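You operate a simulated robot arm through the tools that you are given. There is no shell and no other tool. Be economical: measure what you need, move in short steps, check, and stop when the job is done.

Carry out the task below with a simulated robot arm. There is one attempt and no reset: what you move stays moved.

TASK
Turn the mixer dial to 1. Then open the mixer cupboard door, take the tub from the top mixer cupboard shelf and put it on the desk right of the keyboard, then shut the door. Then pull the right wash cupboard door open. The order counts.

The check looks at the end state, three seconds after you hand in, the way a careful person would. Anything else that was tipped, shoved, dropped, spilled or broken makes it a failure.

THE ROBOT
A 7-joint arm with a two-finger parallel gripper on a trunk, on a base that drives. Base frame: it is fixed to the floor where the robot stands at the start and does not move with it; the origin is under the middle of the robot, x ahead of it, y to its left, z up. Lengths are in m, angles in rad, forces in N, time in s.
Its first joint turns from -2.007 to 2.007 rad. Places, roughly: desk right of the keyboard [0.5, 0.5, 0.9]; mixer cupboard door [0.3, -0.4, 0.4]; mixer dial [0.5, 0, 0.9]; right wash cupboard door [-1.5, -1.4, 0.4]. Payload 3.91 kg.
Tool frame: the origin (TCP) lies between the finger pads and is the grasp point; the fingertips stand 0.03 m ahead of it; z points along the fingers, y is the line along which they close. The gripper opens to 0.11 m. The fingers are 0.02 m wide and 0.01 m thick; the gripper's body (0.048 by 0.112 m) begins 0.055 m behind the TCP.
Orientation is that of the tool frame in the base frame, as a unit quaternion [x, y, z, w]. With the fingers straight down and closing along the base's y, the tool's x points along the base's -x, its y along +y and its z along -z.

THE INTERFACE
- The arm moves only by the tool arm_command. Its argument "motion" is a list of rows, each a list of 7 numbers: the gripper command, from -1 (shut) to 1 (fully open), values between in proportion, then the shift along the tool's x, y, z in cm, then the turn, a rotation vector about the tool's x, y, z in rad. In form: [[fingers, dx, dy, dz, rx, ry, rz], ...]. A call has 1 to 8 rows; each row shifts and turns the commanded pose from where the row before left it, along the tool's axes as they then stand. Rows are played at 5 a second. More than 0.05 m and 0.15 rad between two rows, or a gripper value outside its range, and nothing of the call is played. Where a pose cannot be reached the arm comes as near as it can. A force on the tool above 40 N (or 10 N above the force at the start of the call, whichever is more), or a blocked arm, ends the call early, and 0.2 s more pass. Each finger travels about 0.108 m/s and halts on what it meets, pressing with about 23 N; the grip force reading is that of the motor and also rises with nothing between the fingers. The clock runs only during rows and for 0.2 s after the last one: add rows that do not move to give the fingers time. The reply holds the time, the measured pose of the TCP, the force on the tool along the base axes, the opening and the grip force, in the units named above and with some noise, with the torque about the TCP (base axes, N m) and any sound that the robot's microphone picked up.
- Cameras (640 x 400 px; columns grow to the right, rows downward): "scene" is now at [-0.0022, 0.103, 1.4389]; the picture's right is [-0.72, -0.70, 0.00], its down [-0.51, 0.53, -0.68] and it looks along [0.47, -0.49, -0.73] (base axes); focal length 238 px, centre (320, 200). "wrist" rides on the gripper at [0.072, 0.017, -0.103] in the tool frame; the picture's right is [-0.23, 0.97, 0.00], its down [-0.76, -0.18, -0.62] and it looks along [-0.61, -0.14, 0.78] (tool axes); focal length 222 px, centre (320, 200). There is no depth. A picture from a camera that has moved, and an enlarged one, comes with that camera's place and axes in the base frame and with its lens. The place of the scene camera against the robot may be out by one fixed shift of up to 0.012 m in any direction.
- grab_frame(camera): a new picture of that camera. No time passes.
- move_column(by): slides the trunk up (or, below 0, down) by that many m; the arm and the scene camera ride with it, the base frame stays. It gives what a move gives, with no picture.
- roll_base(legs): drives the robot by 1 to 6 legs, each [ahead, turn to the left] in m and rad, along the robot's own axes; the way and the turn of a leg run together, so that a leg with both is an arc; at most 1.5 m and 3.142 rad a leg. The arm and the cameras ride along, it lands a little off, and it stops where it bumps. It gives what a move gives.
- turn_head(pan, tilt): turns the head with the scene camera to pan (to the left, within 2.705 rad either way) and tilt (down, from -0.506 to 1.204), counted from straight ahead of the robot. It gives what a move gives.
- close_up(camera, box): a new picture of the part [left, top, right, bottom] of that camera's present view, enlarged. No time passes.
- sign_off(): hands the job in; it is judged then, once.

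Go step by step. Nothing tells you exact positions but the pictures and the camera data: compare them with the known pose of the tool, close in by small moves and look again before you grip or let go. The budget is 165 turns and 128 pictures, counting those below and the enlarged ones. Unless the task says otherwise, let go and move clear before handing in, and close with one line.

The tools are called as a command line: name --pt "numbers of a row" for each row, then --argument value for the rest, lists and objects as JSON in quotes. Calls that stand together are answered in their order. arm_command: Moves the arm, as the interface text tells. Its arguments: {"type":"object","properties":{"motion":{"type":"array"}},"required":["motion"]} The other tools are called the same way: move_column (by) slides the trunk up or down; roll_base (legs) drives the base; turn_head (pan, tilt) turns the head that bears the scene camera; grab_frame (camera) takes a picture; close_up (camera, box) takes an enlarged picture of a part of a camera's view; sign_off () hands the job in.

At the start:

```text
time: 0.0
position: [0.436, -0.1759, 1.2151]
tool_rot: [-0.004, 1.0, 0.0, 0.0]
force: [0.1, 1.0, -0.2]
torque: [0.03, 0.0, -0.01]
finger_gap: 0.1099
grasp_force: 0.1
trunk travel left (down, up): [-0.55, 0.44]
robot x, y, heading: [0.0005, -0.002, -0.001]
head pan, tilt: [-0.799, 0.826]
```

scene: 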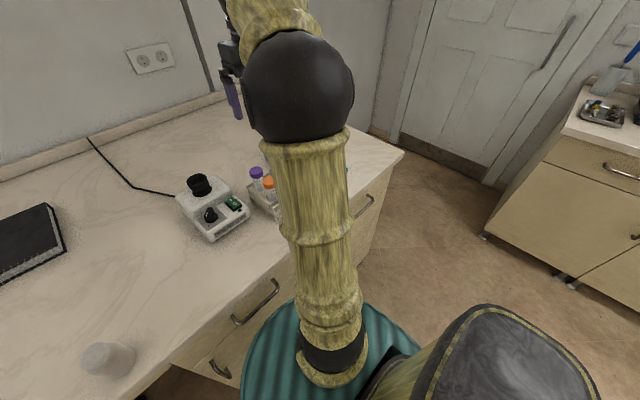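
wrist: 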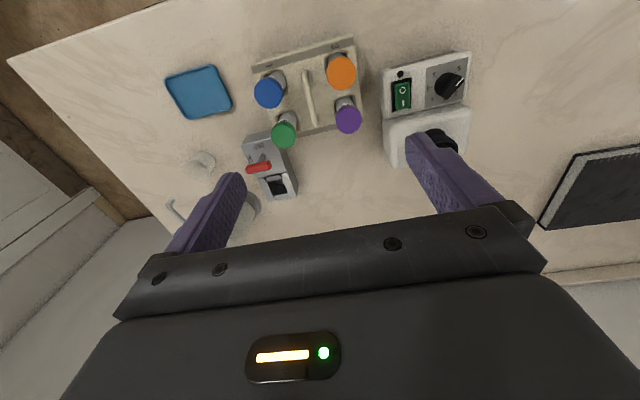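

I see the bench ahead with the mixer (white box with a dial and green switch) near [0.5, 0, 0.9]. I'll look closer at the dial and at the surroundings.

close_up --camera "wrist" --box '[370, 40, 490, 180]'

close_up --camera "scene" --box '[160, 150, 280, 250]'

turn_head --pan 0.0 --tilt 0.8

grab_frame --camera "scene"

```text
2.86 times, centred on (430, 110) of wrist
camera zoom: at [0.3646, -0.1586, 1.3177], right [0.22, 0.98, 0.0], down [0.76, -0.17, 0.62], along [0.61, -0.14, -0.78], focal length 635 px, centre (6, 457)
```

zoom: 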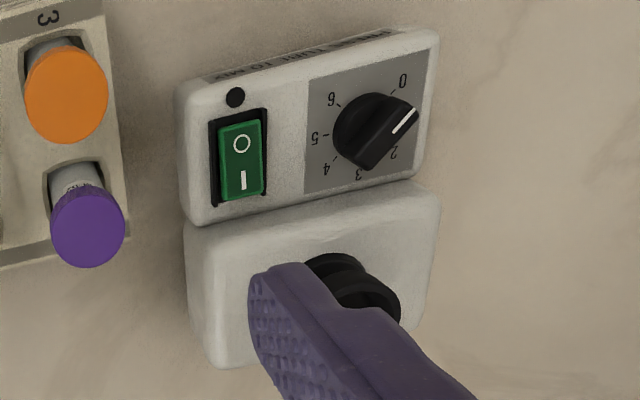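

```text
4.00 times, centred on (220, 200) of scene
camera zoom: at [-0.0022, 0.103, 1.4389], right [-0.72, -0.7, 0.0], down [-0.51, 0.53, -0.68], along [0.47, -0.49, -0.73], focal length 953 px, centre (720, 200)
```

zoom: 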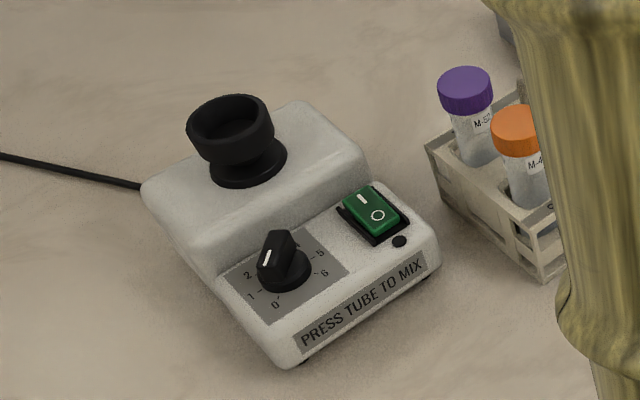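

```text
time: 1.1
position: [0.4373, -0.175, 1.2139]
tool_rot: [-0.003, 1.0, 0.0, 0.0]
force: [0.7, 0.2, 1.0]
torque: [-0.03, -0.02, -0.02]
finger_gap: 0.1099
grasp_force: 0.1
trunk travel left (down, up): [-0.55, 0.44]
robot x, y, heading: [0.001, -0.0008, -0.005]
head pan, tilt: [0.0, 0.799]
```

```text
123 pictures are left
camera scene: at [0.0231, 0.1599, 1.441], right [0.0, -1.0, 0.0], down [-0.72, 0.0, -0.7], along [0.7, 0.0, -0.72], focal length 238 px, centre (320, 200)
```

scene: 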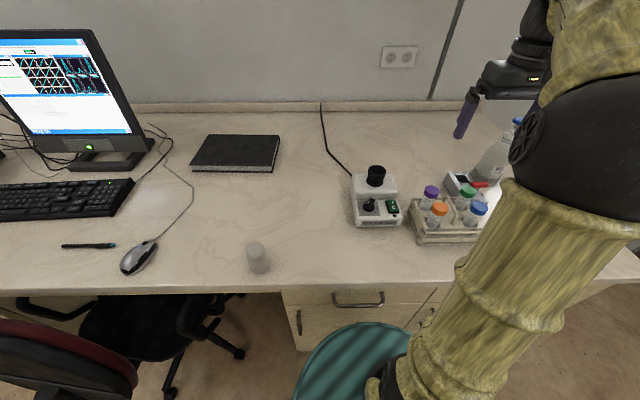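

The dial is at about [0.48, 0.017, 0.955] by both cameras; its pointer seems to stand between 1 and 2. I'll move above it for a better look.

arm_command --pt "0 -1 4.8 2 0 0 0" --pt "0 -1 4.8 2 0 0 0" --pt "0 -1 4.8 2 0 0 0" --pt "0 -1 4.8 2 0 0 0" --pt "0 0 0 2 0 0 0" --pt "0 0 0 0 0 0 0"

grab_frame --camera "wrist"

close_up --camera "scene" --box '[320, 150, 440, 240]'

```text
refused: row 1 steps farther than a row can; nothing moved
```

```text
122 pictures are left
camera wrist: at [0.3646, -0.1587, 1.3177], right [0.22, 0.98, 0.0], down [0.76, -0.17, 0.62], along [0.61, -0.14, -0.78], focal length 222 px, centre (320, 200)
```

wrist: 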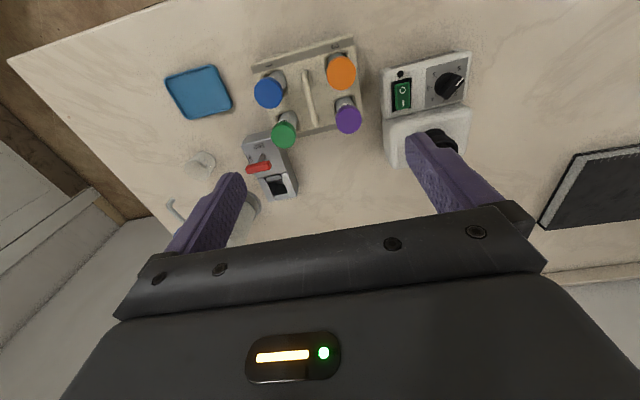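

```text
4.44 times, centred on (380, 195) of scene
camera zoom: at [0.0231, 0.1599, 1.441], right [0.0, -1.0, 0.0], down [-0.72, 0.0, -0.7], along [0.7, 0.0, -0.72], focal length 1059 px, centre (53, 222)
```

zoom: 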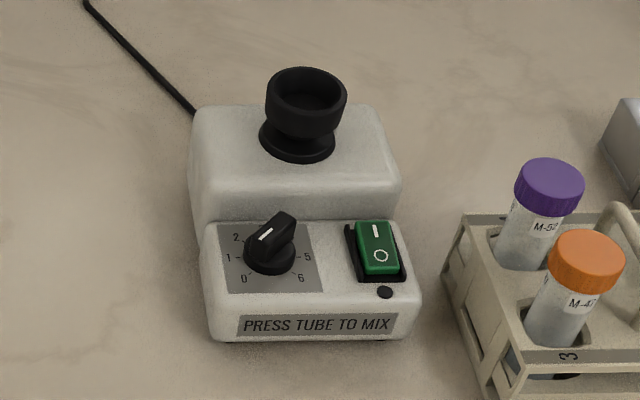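

The row was too long; I'll use shorter steps to get above the dial.

arm_command --pt "0 -0.7 4 2 0 0 0" --pt "0 -0.7 4 2 0 0 0" --pt "0 -0.7 4 2 0 0 0" --pt "0 -0.7 4 2 0 0 0" --pt "0 -0.7 3.2 2 0 0 0" --pt "0 0 0 0 0 0 0" --pt "0 0 0 0 0 0 0"

grab_frame --camera "wrist"

grab_frame --camera "scene"

```text
time: 2.7
position: [0.4696, 0.0165, 1.1147]
tool_rot: [-0.004, 1.0, 0.0, 0.001]
force: [-0.3, 0.1, 0.1]
torque: [-0.01, 0.01, -0.01]
finger_gap: 0.0551
grasp_force: 0.1
trunk travel left (down, up): [-0.55, 0.44]
robot x, y, heading: [0.0018, 0.0025, -0.002]
head pan, tilt: [0.0, 0.799]
```

```text
120 pictures are left
camera wrist: at [0.3976, 0.034, 1.2177], right [0.22, 0.98, 0.0], down [0.76, -0.17, 0.62], along [0.61, -0.14, -0.78], focal length 222 px, centre (320, 200)
```

wrist: 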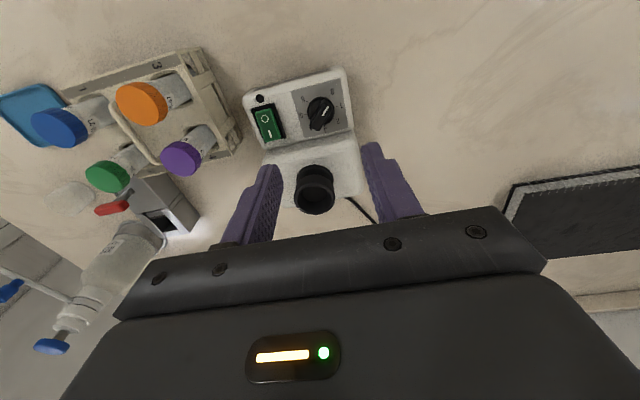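

```text
119 pictures are left
camera scene: at [0.023, 0.1599, 1.441], right [0.0, -1.0, 0.0], down [-0.72, 0.0, -0.7], along [0.7, 0.0, -0.72], focal length 238 px, centre (320, 200)
```

scene: 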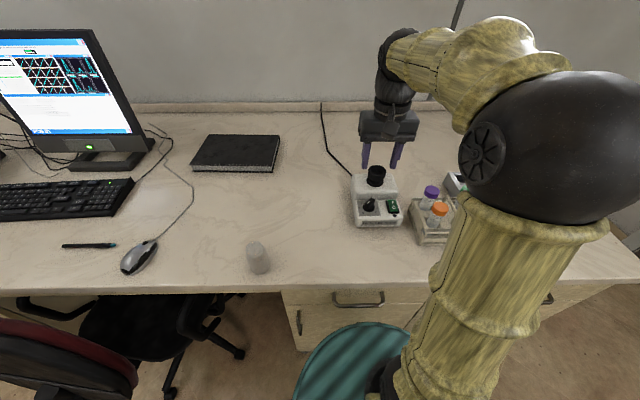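

close_up --camera "wrist" --box '[280, 70, 370, 150]'

close_up --camera "scene" --box '[345, 180, 409, 230]'

```text
5.00 times, centred on (325, 110) of wrist
camera zoom: at [0.3976, 0.034, 1.2177], right [0.22, 0.98, 0.0], down [0.76, -0.17, 0.62], along [0.61, -0.14, -0.78], focal length 1111 px, centre (295, 650)
```

zoom: 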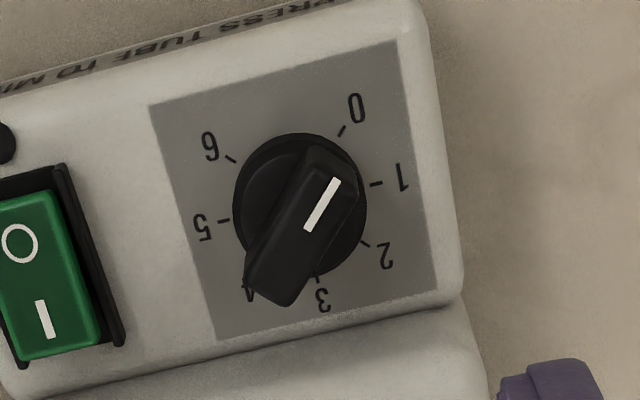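

```text
8.00 times, centred on (377, 205) of scene
camera zoom: at [0.023, 0.1599, 1.441], right [0.0, -1.0, 0.0], down [-0.72, 0.0, -0.7], along [0.7, 0.0, -0.72], focal length 1906 px, centre (-136, 160)
```

zoom: 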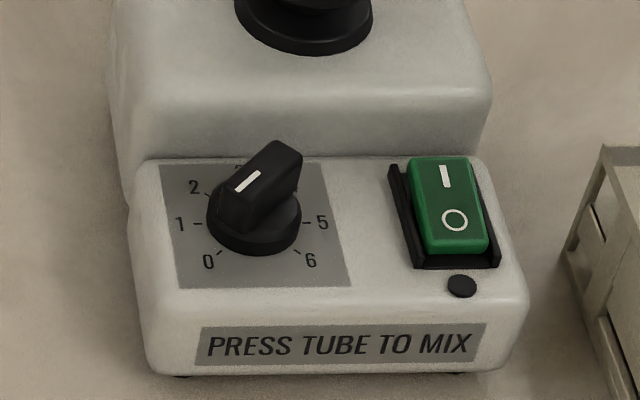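

The pointer stands at 0; the tick for 1 is 45° clockwise seen from above. I'll rotate the tool 45° so the fingers close across the ridge, and centre over the dial (~[0.48, 0.016]).

arm_command --pt "0 -0.6 0 0.5 0 0 0.131" --pt "-0.3 0 0 0.5 0 0 0.131" --pt "-0.3 0 0 0.5 0 0 0.131" --pt "-0.3 0 0 0.5 0 0 0.131" --pt "-0.3 0 0 0.5 0 0 0.131" --pt "-0.3 0 0 0.5 0 0 0.131" --pt "-0.3 0 0 0 0 0 0" --pt "-0.3 0 0 0 0 0 0"

grab_frame --camera "wrist"

close_up --camera "scene" --box '[320, 120, 448, 230]'

```text
time: 4.5
position: [0.4759, 0.0151, 1.0844]
tool_rot: [0.381, 0.925, 0.0, 0.0]
force: [0.3, 0.2, -0.6]
torque: [0.01, 0.01, 0.02]
finger_gap: 0.0385
grasp_force: 0.1
trunk travel left (down, up): [-0.55, 0.44]
robot x, y, heading: [0.0023, 0.0006, 0.002]
head pan, tilt: [0.0, 0.799]
```

```text
116 pictures are left
camera wrist: at [0.4373, 0.0803, 1.1877], right [0.85, 0.53, 0.0], down [0.42, -0.66, 0.62], along [0.33, -0.53, -0.78], focal length 222 px, centre (320, 200)
```

wrist: 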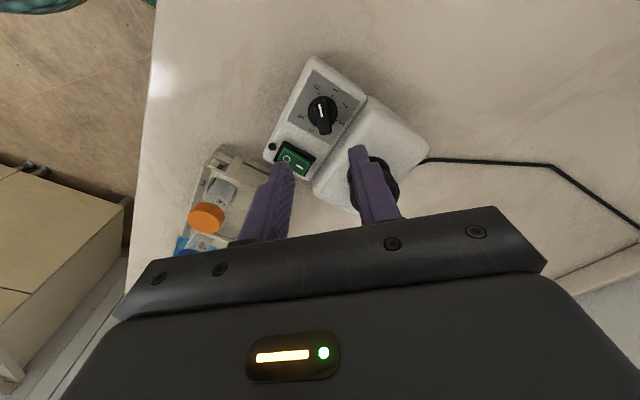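

```text
3.64 times, centred on (384, 175) of scene
camera zoom: at [0.0231, 0.16, 1.4409], right [0.0, -1.0, 0.0], down [-0.72, 0.0, -0.7], along [0.7, 0.0, -0.72], focal length 866 px, centre (87, 291)
```

zoom: 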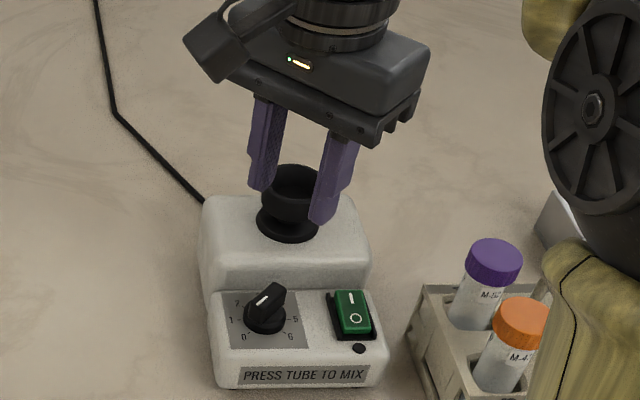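

The fingers are aligned at 45°. The cup behind the dial may interfere with the hand when turned 90°, so I'll look closer to measure heights.

close_up --camera "wrist" --box '[250, 50, 450, 220]'

turn_head --pan -0.25 --tilt 0.75

close_up --camera "scene" --box '[240, 130, 400, 260]'

```text
2.35 times, centred on (350, 135) of wrist
camera zoom: at [0.4373, 0.0803, 1.1877], right [0.85, 0.53, 0.0], down [0.42, -0.66, 0.62], along [0.33, -0.53, -0.78], focal length 523 px, centre (249, 353)
```

zoom: 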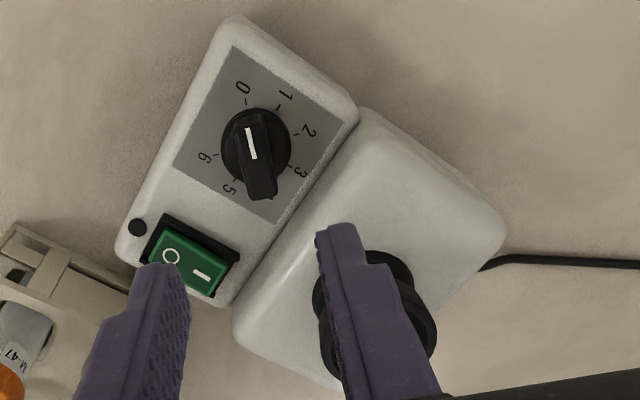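

```text
time: 5.3
position: [0.4755, 0.0159, 1.0846]
tool_rot: [0.38, 0.925, 0.0, 0.0]
force: [-0.6, 0.8, 0.7]
torque: [-0.01, -0.03, -0.01]
finger_gap: 0.0383
grasp_force: 0.1
trunk travel left (down, up): [-0.55, 0.44]
robot x, y, heading: [0.0049, 0.0037, -0.002]
head pan, tilt: [-0.25, 0.75]
```

```text
3.08 times, centred on (320, 195) of scene
camera zoom: at [0.0228, 0.1396, 1.4449], right [-0.25, -0.97, 0.0], down [-0.66, 0.17, -0.73], along [0.71, -0.18, -0.68], focal length 733 px, centre (320, 215)
```

zoom: 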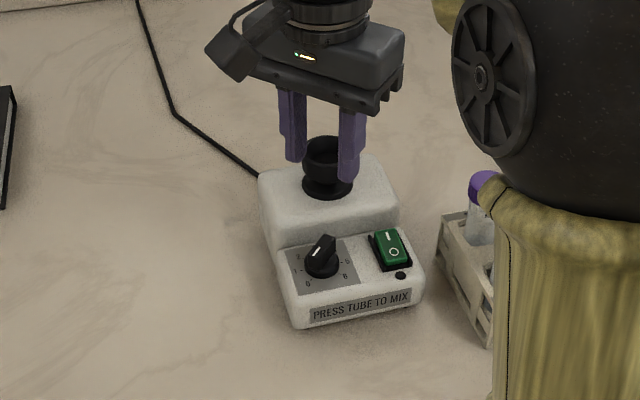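

The dial axis is at about [0.4805, 0.016], disc at z≈0.938. I'll descend to just above the knob and compare.

arm_command --pt "-0.3 -0.35 0.35 2.5 0 0 0" --pt "-0.3 0 0 2.5 0 0 0" --pt "-0.3 0 0 2.5 0 0 0" --pt "-0.3 0 0 1 0 0 0" --pt "-0.3 0 0 0 0 0 0"

grab_frame --camera "wrist"

close_up --camera "scene" --box '[260, 130, 388, 220]'

```text
time: 6.5
position: [0.4809, 0.0154, 0.9995]
tool_rot: [0.38, 0.925, 0.001, 0.0]
force: [-0.6, -0.1, 0.4]
torque: [-0.01, -0.02, 0.0]
finger_gap: 0.0386
grasp_force: 0.1
trunk travel left (down, up): [-0.55, 0.44]
robot x, y, heading: [-0.0009, 0.0058, -0.006]
head pan, tilt: [-0.25, 0.75]
```

```text
112 pictures are left
camera wrist: at [0.4419, 0.0799, 1.1023], right [0.85, 0.53, 0.0], down [0.42, -0.66, 0.62], along [0.33, -0.53, -0.78], focal length 222 px, centre (320, 200)
```

wrist: 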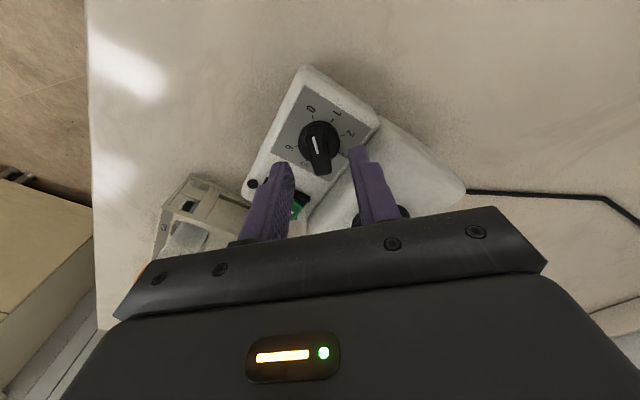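

```text
4.44 times, centred on (324, 175) of scene
camera zoom: at [0.0228, 0.1396, 1.4449], right [-0.25, -0.97, 0.0], down [-0.66, 0.17, -0.73], along [0.71, -0.18, -0.68], focal length 1059 px, centre (302, 311)
```

zoom: 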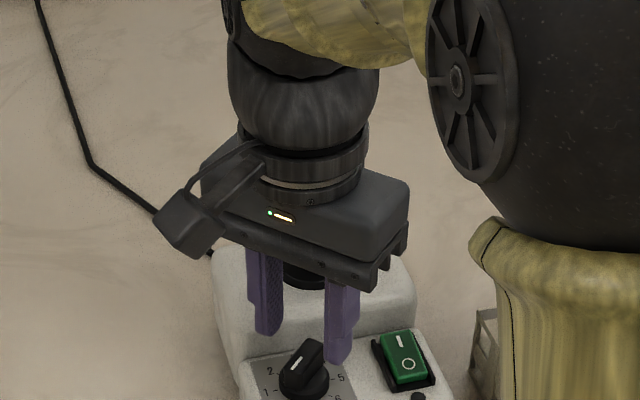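

The tips straddle the ridge. I'll go down 2.5 cm and narrow the fingers, then look before gripping.

arm_command --pt "-0.3 0 0 1 0 0 0" --pt "-0.4 0 0 1 0 0 0" --pt "-0.5 0 0 0.5 0 0 0" --pt "-0.55 0 0 0 0 0 0"

close_up --camera "wrist" --box '[240, 80, 400, 230]'

close_up --camera "scene" --box '[270, 160, 380, 240]'

```text
time: 7.5
position: [0.4809, 0.0152, 0.9759]
tool_rot: [0.379, 0.926, 0.0, 0.0]
force: [0.3, 0.1, 0.0]
torque: [-0.01, -0.01, 0.03]
finger_gap: 0.0249
grasp_force: 0.0
trunk travel left (down, up): [-0.55, 0.44]
robot x, y, heading: [0.002, -0.0036, 0.001]
head pan, tilt: [-0.25, 0.75]
```

```text
2.67 times, centred on (320, 155) of wrist
camera zoom: at [0.442, 0.0801, 1.0774], right [0.85, 0.53, 0.0], down [0.42, -0.66, 0.62], along [0.33, -0.53, -0.78], focal length 592 px, centre (320, 320)
```

zoom: 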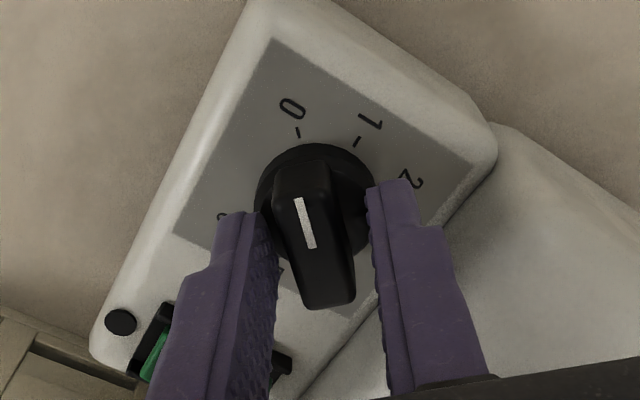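

```text
5.00 times, centred on (325, 200) of scene
camera zoom: at [0.0228, 0.1396, 1.4449], right [-0.25, -0.97, 0.0], down [-0.66, 0.17, -0.73], along [0.71, -0.18, -0.68], focal length 1191 px, centre (295, 200)
```

zoom: 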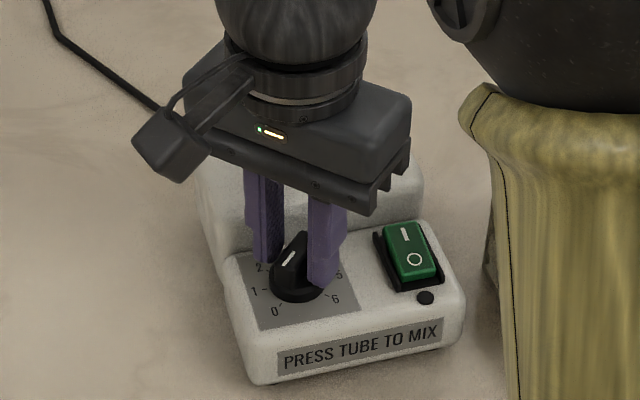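

The ridge sits centred between the fingers. Closing now.

arm_command --pt "-0.7 0 0 0 0 0 0" --pt "-0.8 0 0 0 0 0 0" --pt "-1 0 0 0 0 0 0" --pt "-1 0 0 0 0 0 0"

close_up --camera "wrist" --box '[240, 80, 400, 230]'

```text
time: 8.5
position: [0.4808, 0.0151, 0.9754]
tool_rot: [0.38, 0.925, 0.0, -0.002]
force: [-6.7, -2.9, -4.0]
torque: [-0.19, -0.01, 0.01]
finger_gap: 0.0138
grasp_force: 45.2
trunk travel left (down, up): [-0.55, 0.44]
robot x, y, heading: [-0.0004, -0.0017, 0.001]
head pan, tilt: [-0.25, 0.75]
```

```text
2.67 times, centred on (320, 155) of wrist
camera zoom: at [0.4414, 0.0795, 1.0775], right [0.85, 0.53, 0.0], down [0.42, -0.66, 0.62], along [0.33, -0.53, -0.78], focal length 592 px, centre (320, 320)
```

zoom: 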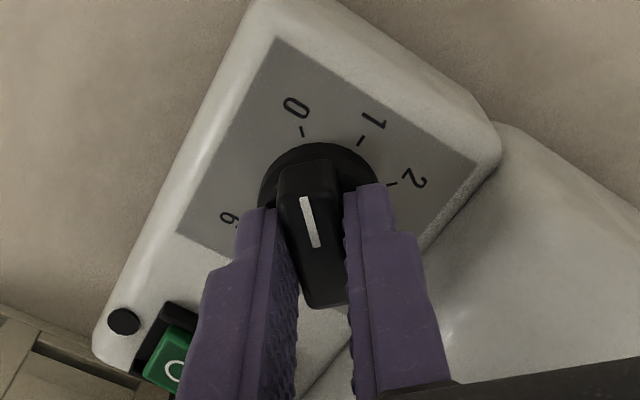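

The ridge is held. I'll turn it 45° clockwise.

arm_command --pt "-1 0 0 0 0 0 0.131" --pt "-1 0 0 0 0 0 0.131" --pt "-1 0 0 0 0 0 0.131" --pt "-1 0 0 0 0 0 0.131" --pt "-1 0 0 0 0 0 0.131" --pt "-1 0 0 0 0 0 0.13" --pt "-1 0 0 0 0 0 0"

close_up --camera "wrist" --box '[240, 80, 400, 230]'

close_up --camera "scene" --box '[270, 160, 380, 240]'

```text
time: 10.1
position: [0.4796, 0.0144, 0.9744]
tool_rot: [0.705, 0.709, 0.0, 0.0]
force: [-11.8, -7.2, -16.3]
torque: [0.47, 0.13, 0.02]
finger_gap: 0.0139
grasp_force: 45.0
trunk travel left (down, up): [-0.55, 0.44]
robot x, y, heading: [0.0022, 0.0012, 0.001]
head pan, tilt: [-0.25, 0.75]
```

```text
2.67 times, centred on (320, 155) of wrist
camera zoom: at [0.4978, 0.089, 1.0775], right [0.97, -0.22, 0.0], down [-0.17, -0.76, 0.62], along [-0.14, -0.61, -0.78], focal length 592 px, centre (320, 320)
```

zoom: 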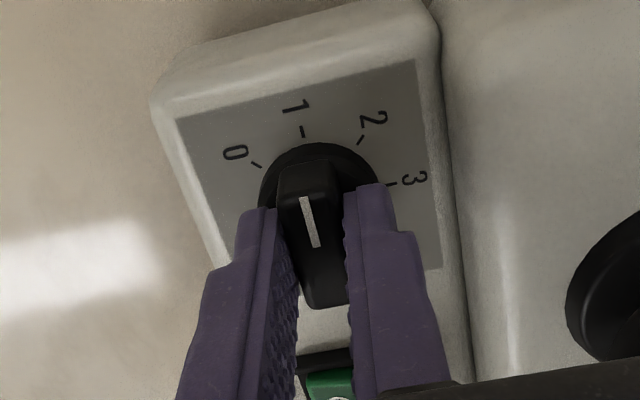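

```text
5.00 times, centred on (325, 200) of scene
camera zoom: at [0.0223, 0.1385, 1.445], right [-0.25, -0.97, 0.0], down [-0.66, 0.17, -0.73], along [0.71, -0.18, -0.68], focal length 1191 px, centre (295, 200)
```

zoom: 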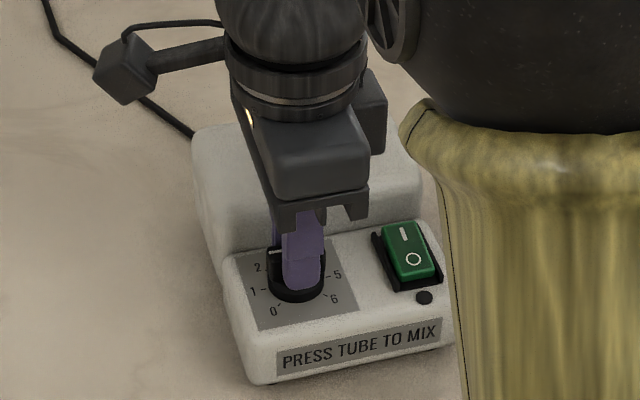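

The pointer now stands at 1. I release gently and rise.

arm_command --pt "-0.7 0 0 0 0 0 0" --pt "-0.5 0 0 0 0 0 0" --pt "-0.5 0 0 0 0 0 0" --pt "-0.5 0 0 -2 0 0 0" --pt "-0.5 0 0 -3 0 0 0" --pt "-0.5 0 0 -4 0 0 0" --pt "-0.5 0 0 -4 0 0 0" --pt "-0.5 0 0 -4 0 0 0"

close_up --camera "wrist" --box '[240, 50, 400, 200]'

```text
time: 11.9
position: [0.4816, 0.0153, 1.1443]
tool_rot: [0.705, 0.71, 0.0, 0.0]
force: [0.5, 0.7, -0.1]
torque: [-0.02, 0.0, 0.01]
finger_gap: 0.0273
grasp_force: 0.2
trunk travel left (down, up): [-0.55, 0.44]
robot x, y, heading: [-0.0012, 0.0029, -0.002]
head pan, tilt: [-0.25, 0.75]
```

```text
2.67 times, centred on (320, 125) of wrist
camera zoom: at [0.4984, 0.0893, 1.2475], right [0.98, -0.22, 0.0], down [-0.17, -0.76, 0.62], along [-0.14, -0.61, -0.78], focal length 592 px, centre (320, 400)
```

zoom: 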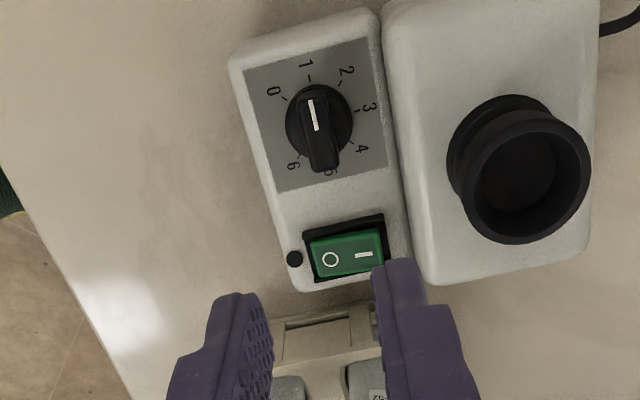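

The dial is at 1. Next, the mixer cupboard under the bench: look at its door.

turn_head --pan -0.9 --tilt 1.1

grab_frame --camera "scene"

turn_head --pan -1.8 --tilt 0.7

grab_frame --camera "scene"

turn_head --pan 2.5 --tilt 0.7

grab_frame --camera "scene"

```text
time: 12.9
position: [0.4809, 0.0157, 1.1432]
tool_rot: [0.704, 0.71, 0.001, 0.0]
force: [-0.1, -0.2, 0.1]
torque: [0.0, 0.01, 0.0]
finger_gap: 0.0275
grasp_force: 0.0
trunk travel left (down, up): [-0.55, 0.44]
robot x, y, heading: [-0.0025, -0.0019, 0.002]
head pan, tilt: [-0.901, 1.1]
```

```text
104 pictures are left
camera scene: at [-0.0183, 0.1105, 1.4192], right [-0.78, -0.62, 0.0], down [-0.55, 0.7, -0.45], along [0.28, -0.36, -0.89], focal length 238 px, centre (320, 200)
```

scene: 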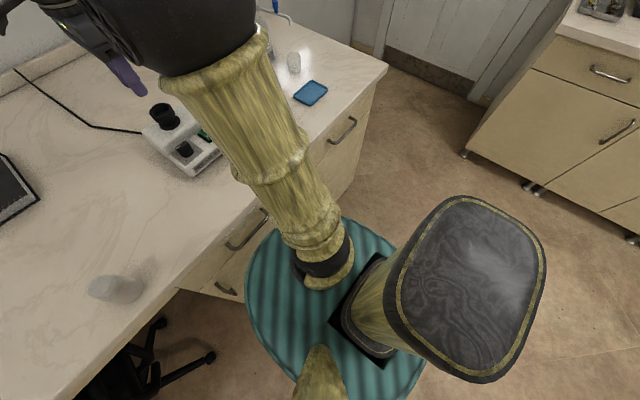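

```text
time: 14.1
position: [0.481, 0.0151, 1.1432]
tool_rot: [0.704, 0.71, 0.0, 0.0]
force: [0.0, 0.9, 0.3]
torque: [-0.03, 0.01, -0.03]
finger_gap: 0.0275
grasp_force: 0.1
trunk travel left (down, up): [-0.55, 0.44]
robot x, y, heading: [-0.0014, 0.0017, -0.0]
head pan, tilt: [-1.799, 0.7]
```

```text
103 pictures are left
camera scene: at [-0.0767, 0.0773, 1.4492], right [-0.97, 0.23, 0.0], down [0.15, 0.63, -0.76], along [-0.17, -0.74, -0.64], focal length 238 px, centre (320, 200)
```

scene: 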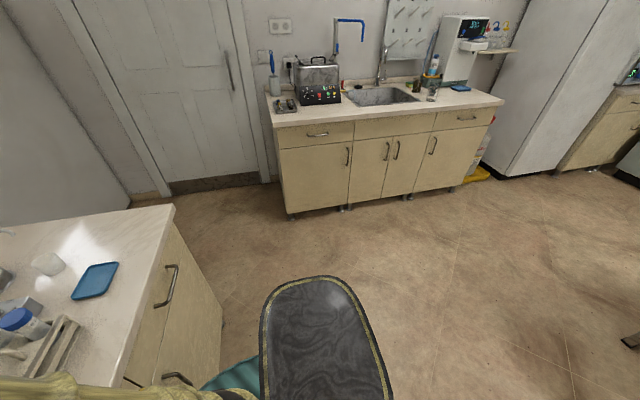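

```text
time: 17.6
position: [0.481, 0.0151, 1.144]
tool_rot: [0.704, 0.71, 0.0, 0.0]
force: [0.1, 0.5, 0.3]
torque: [0.0, 0.04, 0.04]
finger_gap: 0.0279
grasp_force: 0.1
trunk travel left (down, up): [-0.55, 0.44]
robot x, y, heading: [-0.0038, 0.0036, -0.001]
head pan, tilt: [2.499, 0.7]
```

```text
102 pictures are left
camera scene: at [-0.1256, 0.2109, 1.4492], right [0.6, 0.8, 0.0], down [0.52, -0.39, -0.77], along [-0.61, 0.46, -0.64], focal length 238 px, centre (320, 200)
```

scene: 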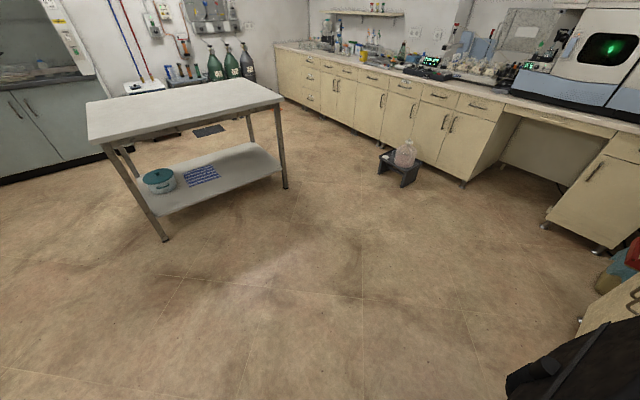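

The rightmost door of the sink unit is the right wash door. To see the mixer cupboard I'll back away from the bench and look.

roll_base --legs '[[-0.7, 0]]'

turn_head --pan -0.2 --tilt 0.6

grab_frame --camera "scene"

```text
time: 21.4
position: [-0.2203, 0.0139, 1.1436]
tool_rot: [0.705, 0.709, -0.001, 0.0]
force: [0.2, 0.8, 0.1]
torque: [-0.01, 0.03, -0.03]
finger_gap: 0.0277
grasp_force: 0.0
trunk travel left (down, up): [-0.55, 0.44]
robot x, y, heading: [-0.7026, 0.0035, 0.0]
head pan, tilt: [2.499, 0.7]
```

```text
time: 23.8
position: [-0.2196, 0.0155, 1.1444]
tool_rot: [0.705, 0.709, 0.0, -0.001]
force: [0.2, 0.4, 0.4]
torque: [0.01, -0.05, 0.01]
finger_gap: 0.0275
grasp_force: 0.1
trunk travel left (down, up): [-0.55, 0.44]
robot x, y, heading: [-0.7027, 0.0012, -0.006]
head pan, tilt: [-0.201, 0.6]
```

```text
101 pictures are left
camera scene: at [-0.6716, 0.143, 1.4578], right [-0.2, -0.98, 0.0], down [-0.55, 0.11, -0.82], along [0.81, -0.17, -0.57], focal length 238 px, centre (320, 200)
```

scene: 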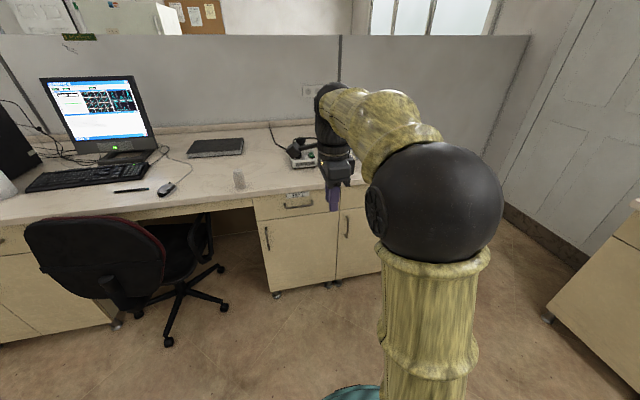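

The mixer cupboard is the right-hand door (handle on its left edge near [0.3, -0.21, 0.57], hinge on the right). I'll reorient the tool to point forward with the camera on top, in free space.

arm_command --pt "-0.2 0 0 0 -0.0863 0.0863 0.0863" --pt "0 0 0 0 -0.0863 0.0863 0.0863" --pt "0 0 0 0 -0.0863 0.0863 0.0863" --pt "0 0 0 0 -0.0863 0.0863 0.0863" --pt "0 0 0 0 -0.0863 0.0863 0.0863" --pt "0 0 0 0 -0.0863 0.0863 0.0863" --pt "0 0 0 0 -0.0863 0.0863 0.0863" --pt "0 0 0 0 0 0 0"

arm_command --pt "0 0 0 0 -0.0863 0.0863 0.0863" --pt "0 0 0 0 -0.0863 0.0863 0.0863" --pt "0 0 0 0 -0.0863 0.0863 0.0863" --pt "0 0 0 0 -0.0863 0.0863 0.0863" --pt "0 0 0 0 -0.0863 0.0863 0.0863" --pt "0 0 0 0 -0.0863 0.0863 0.0863" --pt "0 0 0 0 -0.0863 0.0863 0.0863" --pt "0 0 0 0 0 0 0"

grab_frame --camera "scene"

grab_frame --camera "wrist"

```text
time: 25.6
position: [-0.219, 0.0148, 1.144]
tool_rot: [0.816, 0.41, 0.407, 0.0]
force: [0.0, 0.0, 0.2]
torque: [0.02, -0.02, -0.01]
finger_gap: 0.055
grasp_force: 0.1
trunk travel left (down, up): [-0.55, 0.44]
robot x, y, heading: [-0.7012, 0.0043, -0.004]
head pan, tilt: [-0.201, 0.6]
```

```text
time: 27.6
position: [-0.2199, 0.0349, 1.1457]
tool_rot: [0.708, 0.029, 0.706, -0.027]
force: [-0.1, -0.3, -0.1]
torque: [0.03, 0.02, 0.0]
finger_gap: 0.0549
grasp_force: 0.0
out of reach, approached as far as the arm can: row 7
trunk travel left (down, up): [-0.55, 0.44]
robot x, y, heading: [-0.6997, 0.0023, 0.002]
head pan, tilt: [-0.201, 0.6]
stopped in row 8: the arm was blocked; the commanded pose is now the measured one
```

```text
100 pictures are left
camera scene: at [-0.6717, 0.1439, 1.4577], right [-0.2, -0.98, 0.0], down [-0.55, 0.11, -0.83], along [0.81, -0.17, -0.56], focal length 238 px, centre (320, 200)
```

scene: 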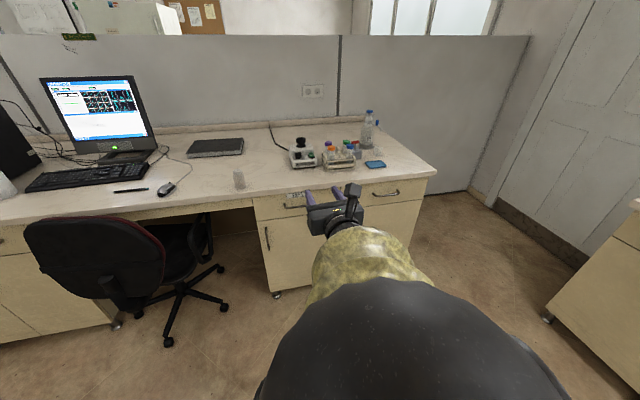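

```text
99 pictures are left
camera wrist: at [-0.3212, 0.0115, 1.2176], right [0.07, -0.97, -0.23], down [-0.64, 0.13, -0.76], along [0.77, 0.2, -0.61], focal length 222 px, centre (320, 200)
```

wrist: 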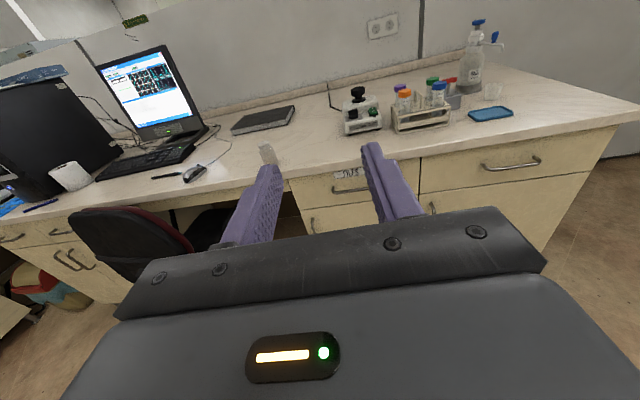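

The tool points forward with the camera on top. I'll lower the trunk to handle height and look at the door.

move_column --by -0.53

grab_frame --camera "scene"

grab_frame --camera "wrist"

```text
refused: -0.53 is not a number from -0.4 to 0.4
```

```text
98 pictures are left
camera scene: at [-0.6717, 0.1439, 1.4577], right [-0.2, -0.98, 0.0], down [-0.55, 0.11, -0.83], along [0.81, -0.17, -0.56], focal length 238 px, centre (320, 200)
```

scene: 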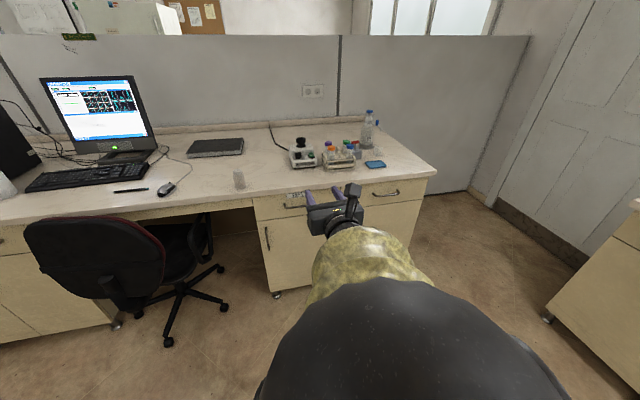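

```text
97 pictures are left
camera wrist: at [-0.3212, 0.0115, 1.2176], right [0.07, -0.97, -0.23], down [-0.64, 0.13, -0.76], along [0.77, 0.2, -0.61], focal length 222 px, centre (320, 200)
```

wrist: 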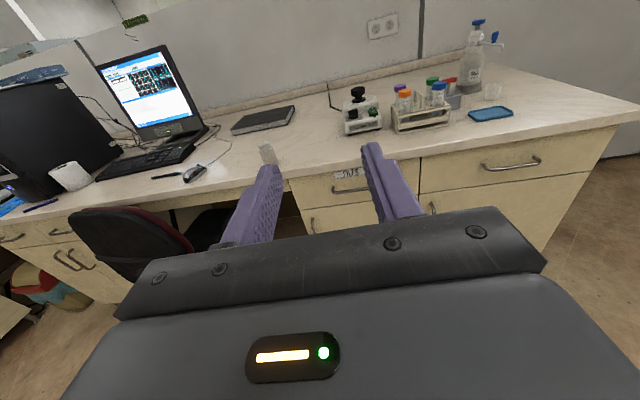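

The column moves at most 0.4 m at once; two moves then.

move_column --by -0.4

move_column --by -0.12

turn_head --pan -0.15 --tilt 0.3

grab_frame --camera "scene"

grab_frame --camera "wrist"

```text
time: 31.5
position: [-0.22, 0.0345, 0.7453]
tool_rot: [0.707, 0.027, 0.706, -0.027]
force: [0.2, 0.1, 0.5]
torque: [-0.02, 0.01, -0.01]
finger_gap: 0.0551
grasp_force: 0.1
trunk travel left (down, up): [-0.15, 0.84]
robot x, y, heading: [-0.7, 0.0015, 0.0]
head pan, tilt: [-0.201, 0.6]
```

```text
time: 33.0
position: [-0.2212, 0.0336, 0.626]
tool_rot: [0.708, 0.027, 0.705, -0.026]
force: [0.0, -0.5, 0.2]
torque: [-0.01, -0.02, 0.01]
finger_gap: 0.0551
grasp_force: 0.0
trunk travel left (down, up): [-0.03, 0.96]
robot x, y, heading: [-0.6968, 0.0026, 0.002]
head pan, tilt: [-0.201, 0.6]
```

```text
time: 33.8
position: [-0.2202, 0.0336, 0.6252]
tool_rot: [0.708, 0.027, 0.705, -0.026]
force: [-0.7, -0.9, -1.4]
torque: [0.0, 0.01, 0.01]
finger_gap: 0.0549
grasp_force: 0.1
trunk travel left (down, up): [-0.03, 0.96]
robot x, y, heading: [-0.7007, 0.0038, -0.004]
head pan, tilt: [-0.15, 0.3]
```

```text
96 pictures are left
camera scene: at [-0.6659, 0.1466, 0.9653], right [-0.15, -0.99, 0.0], down [-0.29, 0.04, -0.95], along [0.94, -0.14, -0.3], focal length 238 px, centre (320, 200)
```

scene: 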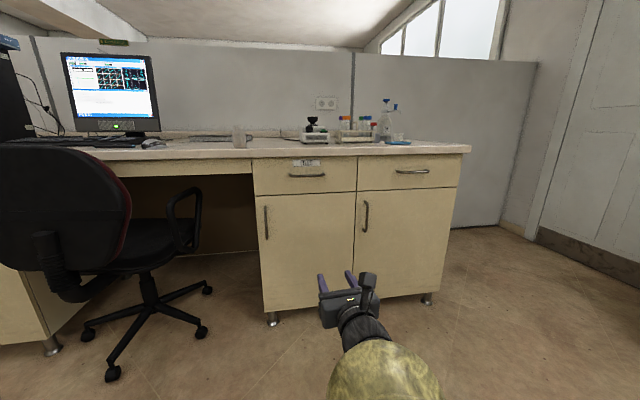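

```text
95 pictures are left
camera wrist: at [-0.3212, 0.0103, 0.6977], right [0.07, -0.97, -0.23], down [-0.64, 0.13, -0.76], along [0.77, 0.2, -0.61], focal length 222 px, centre (320, 200)
```

wrist: 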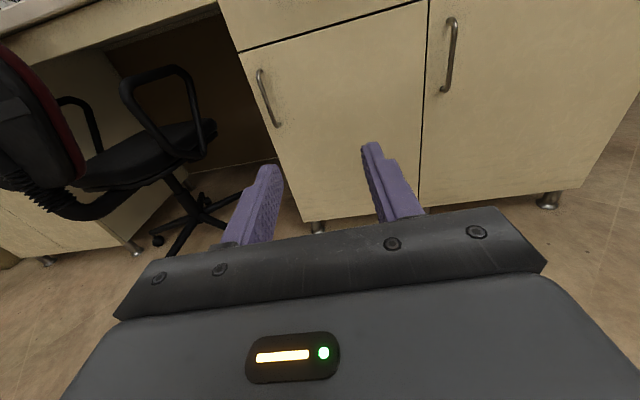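

The handle of the right door is near [0.30, −0.214, 0.572], vertical, ~0.14 m long. I'll drive 0.25 m closer and bring the gripper in front of it.

roll_base --legs '[[0.25, 0]]'

arm_command --pt "0 -0.8 4 1 0 0 0" --pt "0 -0.8 4 2 0 0 0" --pt "0 -0.8 4 2 0 0 0" --pt "0 -0.8 4 2 0 0 0" --pt "0 -0.8 4 2 0 0 0" --pt "0 -0.8 3.5 2 0 0 0" --pt "0 0 0 0 0 0 0"

grab_frame --camera "wrist"

```text
time: 35.6
position: [0.0299, 0.0334, 0.6252]
tool_rot: [0.708, 0.027, 0.706, -0.027]
force: [-1.0, -0.3, 0.3]
torque: [0.0, 0.01, -0.01]
finger_gap: 0.055
grasp_force: 0.0
trunk travel left (down, up): [-0.03, 0.96]
robot x, y, heading: [-0.4558, 0.0019, -0.002]
head pan, tilt: [-0.15, 0.3]
```

```text
time: 37.2
position: [0.1572, -0.1936, 0.5773]
tool_rot: [0.708, 0.028, 0.705, -0.027]
force: [0.1, 1.4, 0.2]
torque: [0.02, 0.02, 0.03]
finger_gap: 0.0555
grasp_force: 0.1
trunk travel left (down, up): [-0.03, 0.96]
robot x, y, heading: [-0.4486, 0.0038, -0.001]
head pan, tilt: [-0.15, 0.3]
```

```text
94 pictures are left
camera wrist: at [0.0565, -0.2156, 0.6489], right [0.07, -0.97, -0.23], down [-0.64, 0.13, -0.76], along [0.77, 0.2, -0.61], focal length 222 px, centre (320, 200)
```

wrist: 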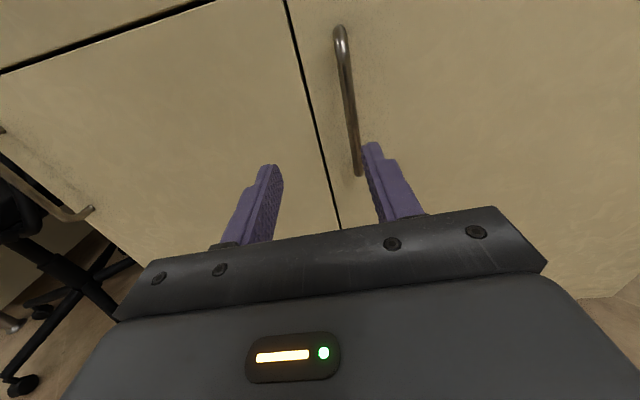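

I correct the small yaw and approach with the fingers on both sides of the bar.

arm_command --pt "0 0 0 0 -0.078 0 0" --pt "0 -0.5 1.7 3 0 0 0" --pt "0 0 0 3.5 0 0 0" --pt "0 0 0 3.5 0 0 0" --pt "0 0 0 0 0 0 0"

grab_frame --camera "wrist"

grab_frame --camera "scene"

```text
time: 38.4
position: [0.2572, -0.2113, 0.5716]
tool_rot: [0.709, -0.001, 0.706, 0.002]
force: [0.2, -0.7, 0.2]
torque: [0.03, 0.01, 0.05]
finger_gap: 0.0551
grasp_force: 0.1
trunk travel left (down, up): [-0.03, 0.96]
robot x, y, heading: [-0.4522, 0.0008, -0.006]
head pan, tilt: [-0.15, 0.3]
```

```text
93 pictures are left
camera wrist: at [0.1556, -0.2251, 0.6442], right [0.0, -0.97, -0.23], down [-0.63, 0.18, -0.76], along [0.78, 0.14, -0.61], focal length 222 px, centre (320, 200)
```

wrist: 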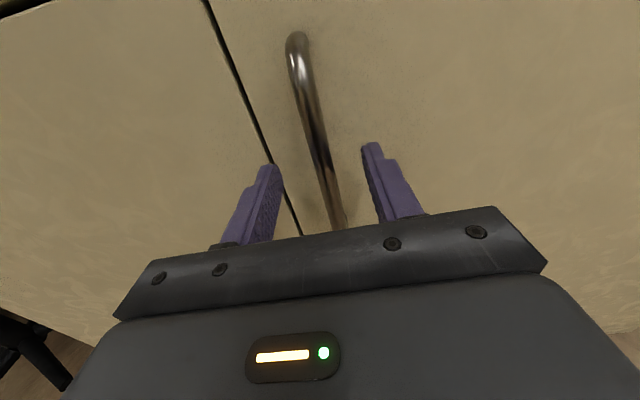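

```text
92 pictures are left
camera scene: at [-0.4158, 0.1462, 0.9653], right [-0.15, -0.99, 0.0], down [-0.29, 0.04, -0.96], along [0.94, -0.14, -0.3], focal length 238 px, centre (320, 200)
```

scene: 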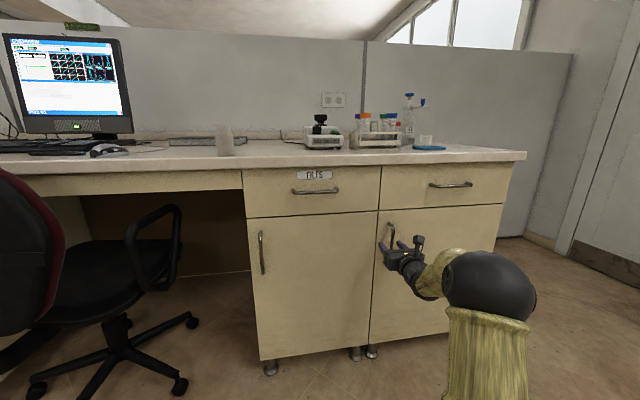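

The bar lies between the fingers. Advance 2.5 cm more and close.

arm_command --pt "0 0 0 1.5 0 0 0" --pt "0 0 0 1 0 0 0" --pt "-0.5 0 0 0 0 0 0" --pt "-1 0 0 0 0 0 0" --pt "-1 0 0 0 0 0 0" --pt "-1 0 0 0 0 0 0"

grab_frame --camera "wrist"

```text
time: 39.0
position: [0.2762, -0.2114, 0.5716]
tool_rot: [0.708, 0.001, 0.706, 0.0]
force: [-20.8, 3.8, 3.9]
torque: [0.12, -0.33, 0.87]
finger_gap: 0.057
grasp_force: 2.5
trunk travel left (down, up): [-0.03, 0.96]
robot x, y, heading: [-0.453, 0.0041, -0.002]
head pan, tilt: [-0.15, 0.3]
stopped in row 2: the force on the tool passed its limit (the readings are from after the stop); the commanded pose is now the measured one
```

```text
91 pictures are left
camera wrist: at [0.1743, -0.2257, 0.6444], right [0.0, -0.97, -0.23], down [-0.63, 0.18, -0.76], along [0.78, 0.14, -0.61], focal length 222 px, centre (320, 200)
```

wrist: 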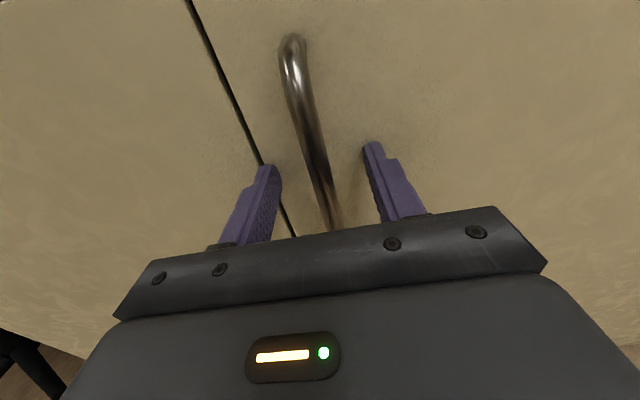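

The tips touched the door face at x≈0.306, so back off 4 mm and close on the bar.

arm_command --pt "0 0 0 -0.5 0 0 0" --pt "-0.4 0 0 0 0 0 0" --pt "-0.7 0 0 0 0 0 0" --pt "-1 0 0 0 0 0 0" --pt "-1 0 0 0 0 0 0" --pt "-1 0 0 0 0 0 0"

grab_frame --camera "wrist"

```text
time: 40.4
position: [0.272, -0.2132, 0.57]
tool_rot: [0.711, -0.003, 0.704, 0.003]
force: [1.9, -19.8, 1.0]
torque: [0.0, 0.38, 0.08]
finger_gap: 0.0113
grasp_force: 44.5
trunk travel left (down, up): [-0.03, 0.96]
robot x, y, heading: [-0.4516, -0.0002, -0.004]
head pan, tilt: [-0.15, 0.3]
```

```text
90 pictures are left
camera wrist: at [0.1706, -0.2286, 0.6424], right [-0.01, -0.97, -0.23], down [-0.63, 0.18, -0.76], along [0.78, 0.14, -0.61], focal length 222 px, centre (320, 200)
```

wrist: 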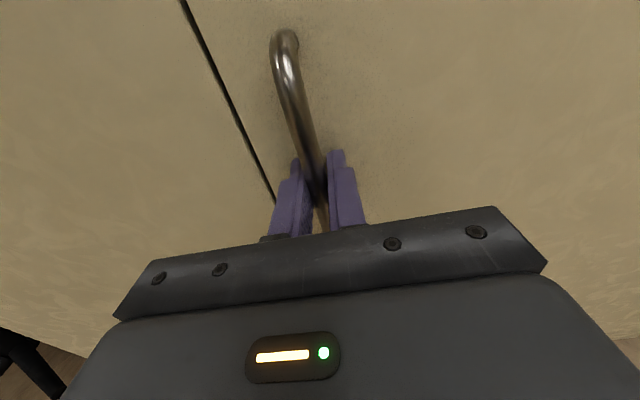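

The bar is gripped. I'll pull the door open along its arc in small steps.

arm_command --pt "-1 0 0.3 -3.08 0.07 0 0" --pt "-1 0 0.3 -3.08 0.07 0 0" --pt "-1 0 0.3 -3.08 0.07 0 0" --pt "-1 0 0 0 0 0 0"

grab_frame --camera "scene"

```text
time: 41.4
position: [0.1801, -0.232, 0.5687]
tool_rot: [0.708, 0.069, 0.699, -0.07]
force: [1.1, -4.8, -4.0]
torque: [0.01, -0.52, 0.01]
finger_gap: 0.0113
grasp_force: 45.2
trunk travel left (down, up): [-0.03, 0.96]
robot x, y, heading: [-0.4501, 0.0022, -0.003]
head pan, tilt: [-0.15, 0.3]
stopped in row 4: the force on the tool passed its limit (the readings are from after the stop); the commanded pose is now the measured one
```

```text
89 pictures are left
camera scene: at [-0.4157, 0.1458, 0.9653], right [-0.15, -0.99, 0.0], down [-0.29, 0.04, -0.96], along [0.94, -0.14, -0.3], focal length 238 px, centre (320, 200)
```

scene: 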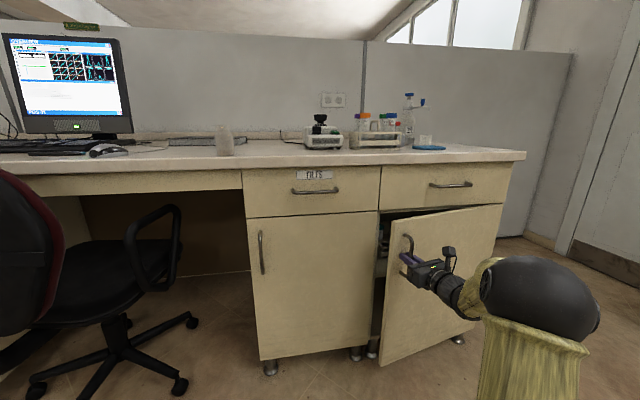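

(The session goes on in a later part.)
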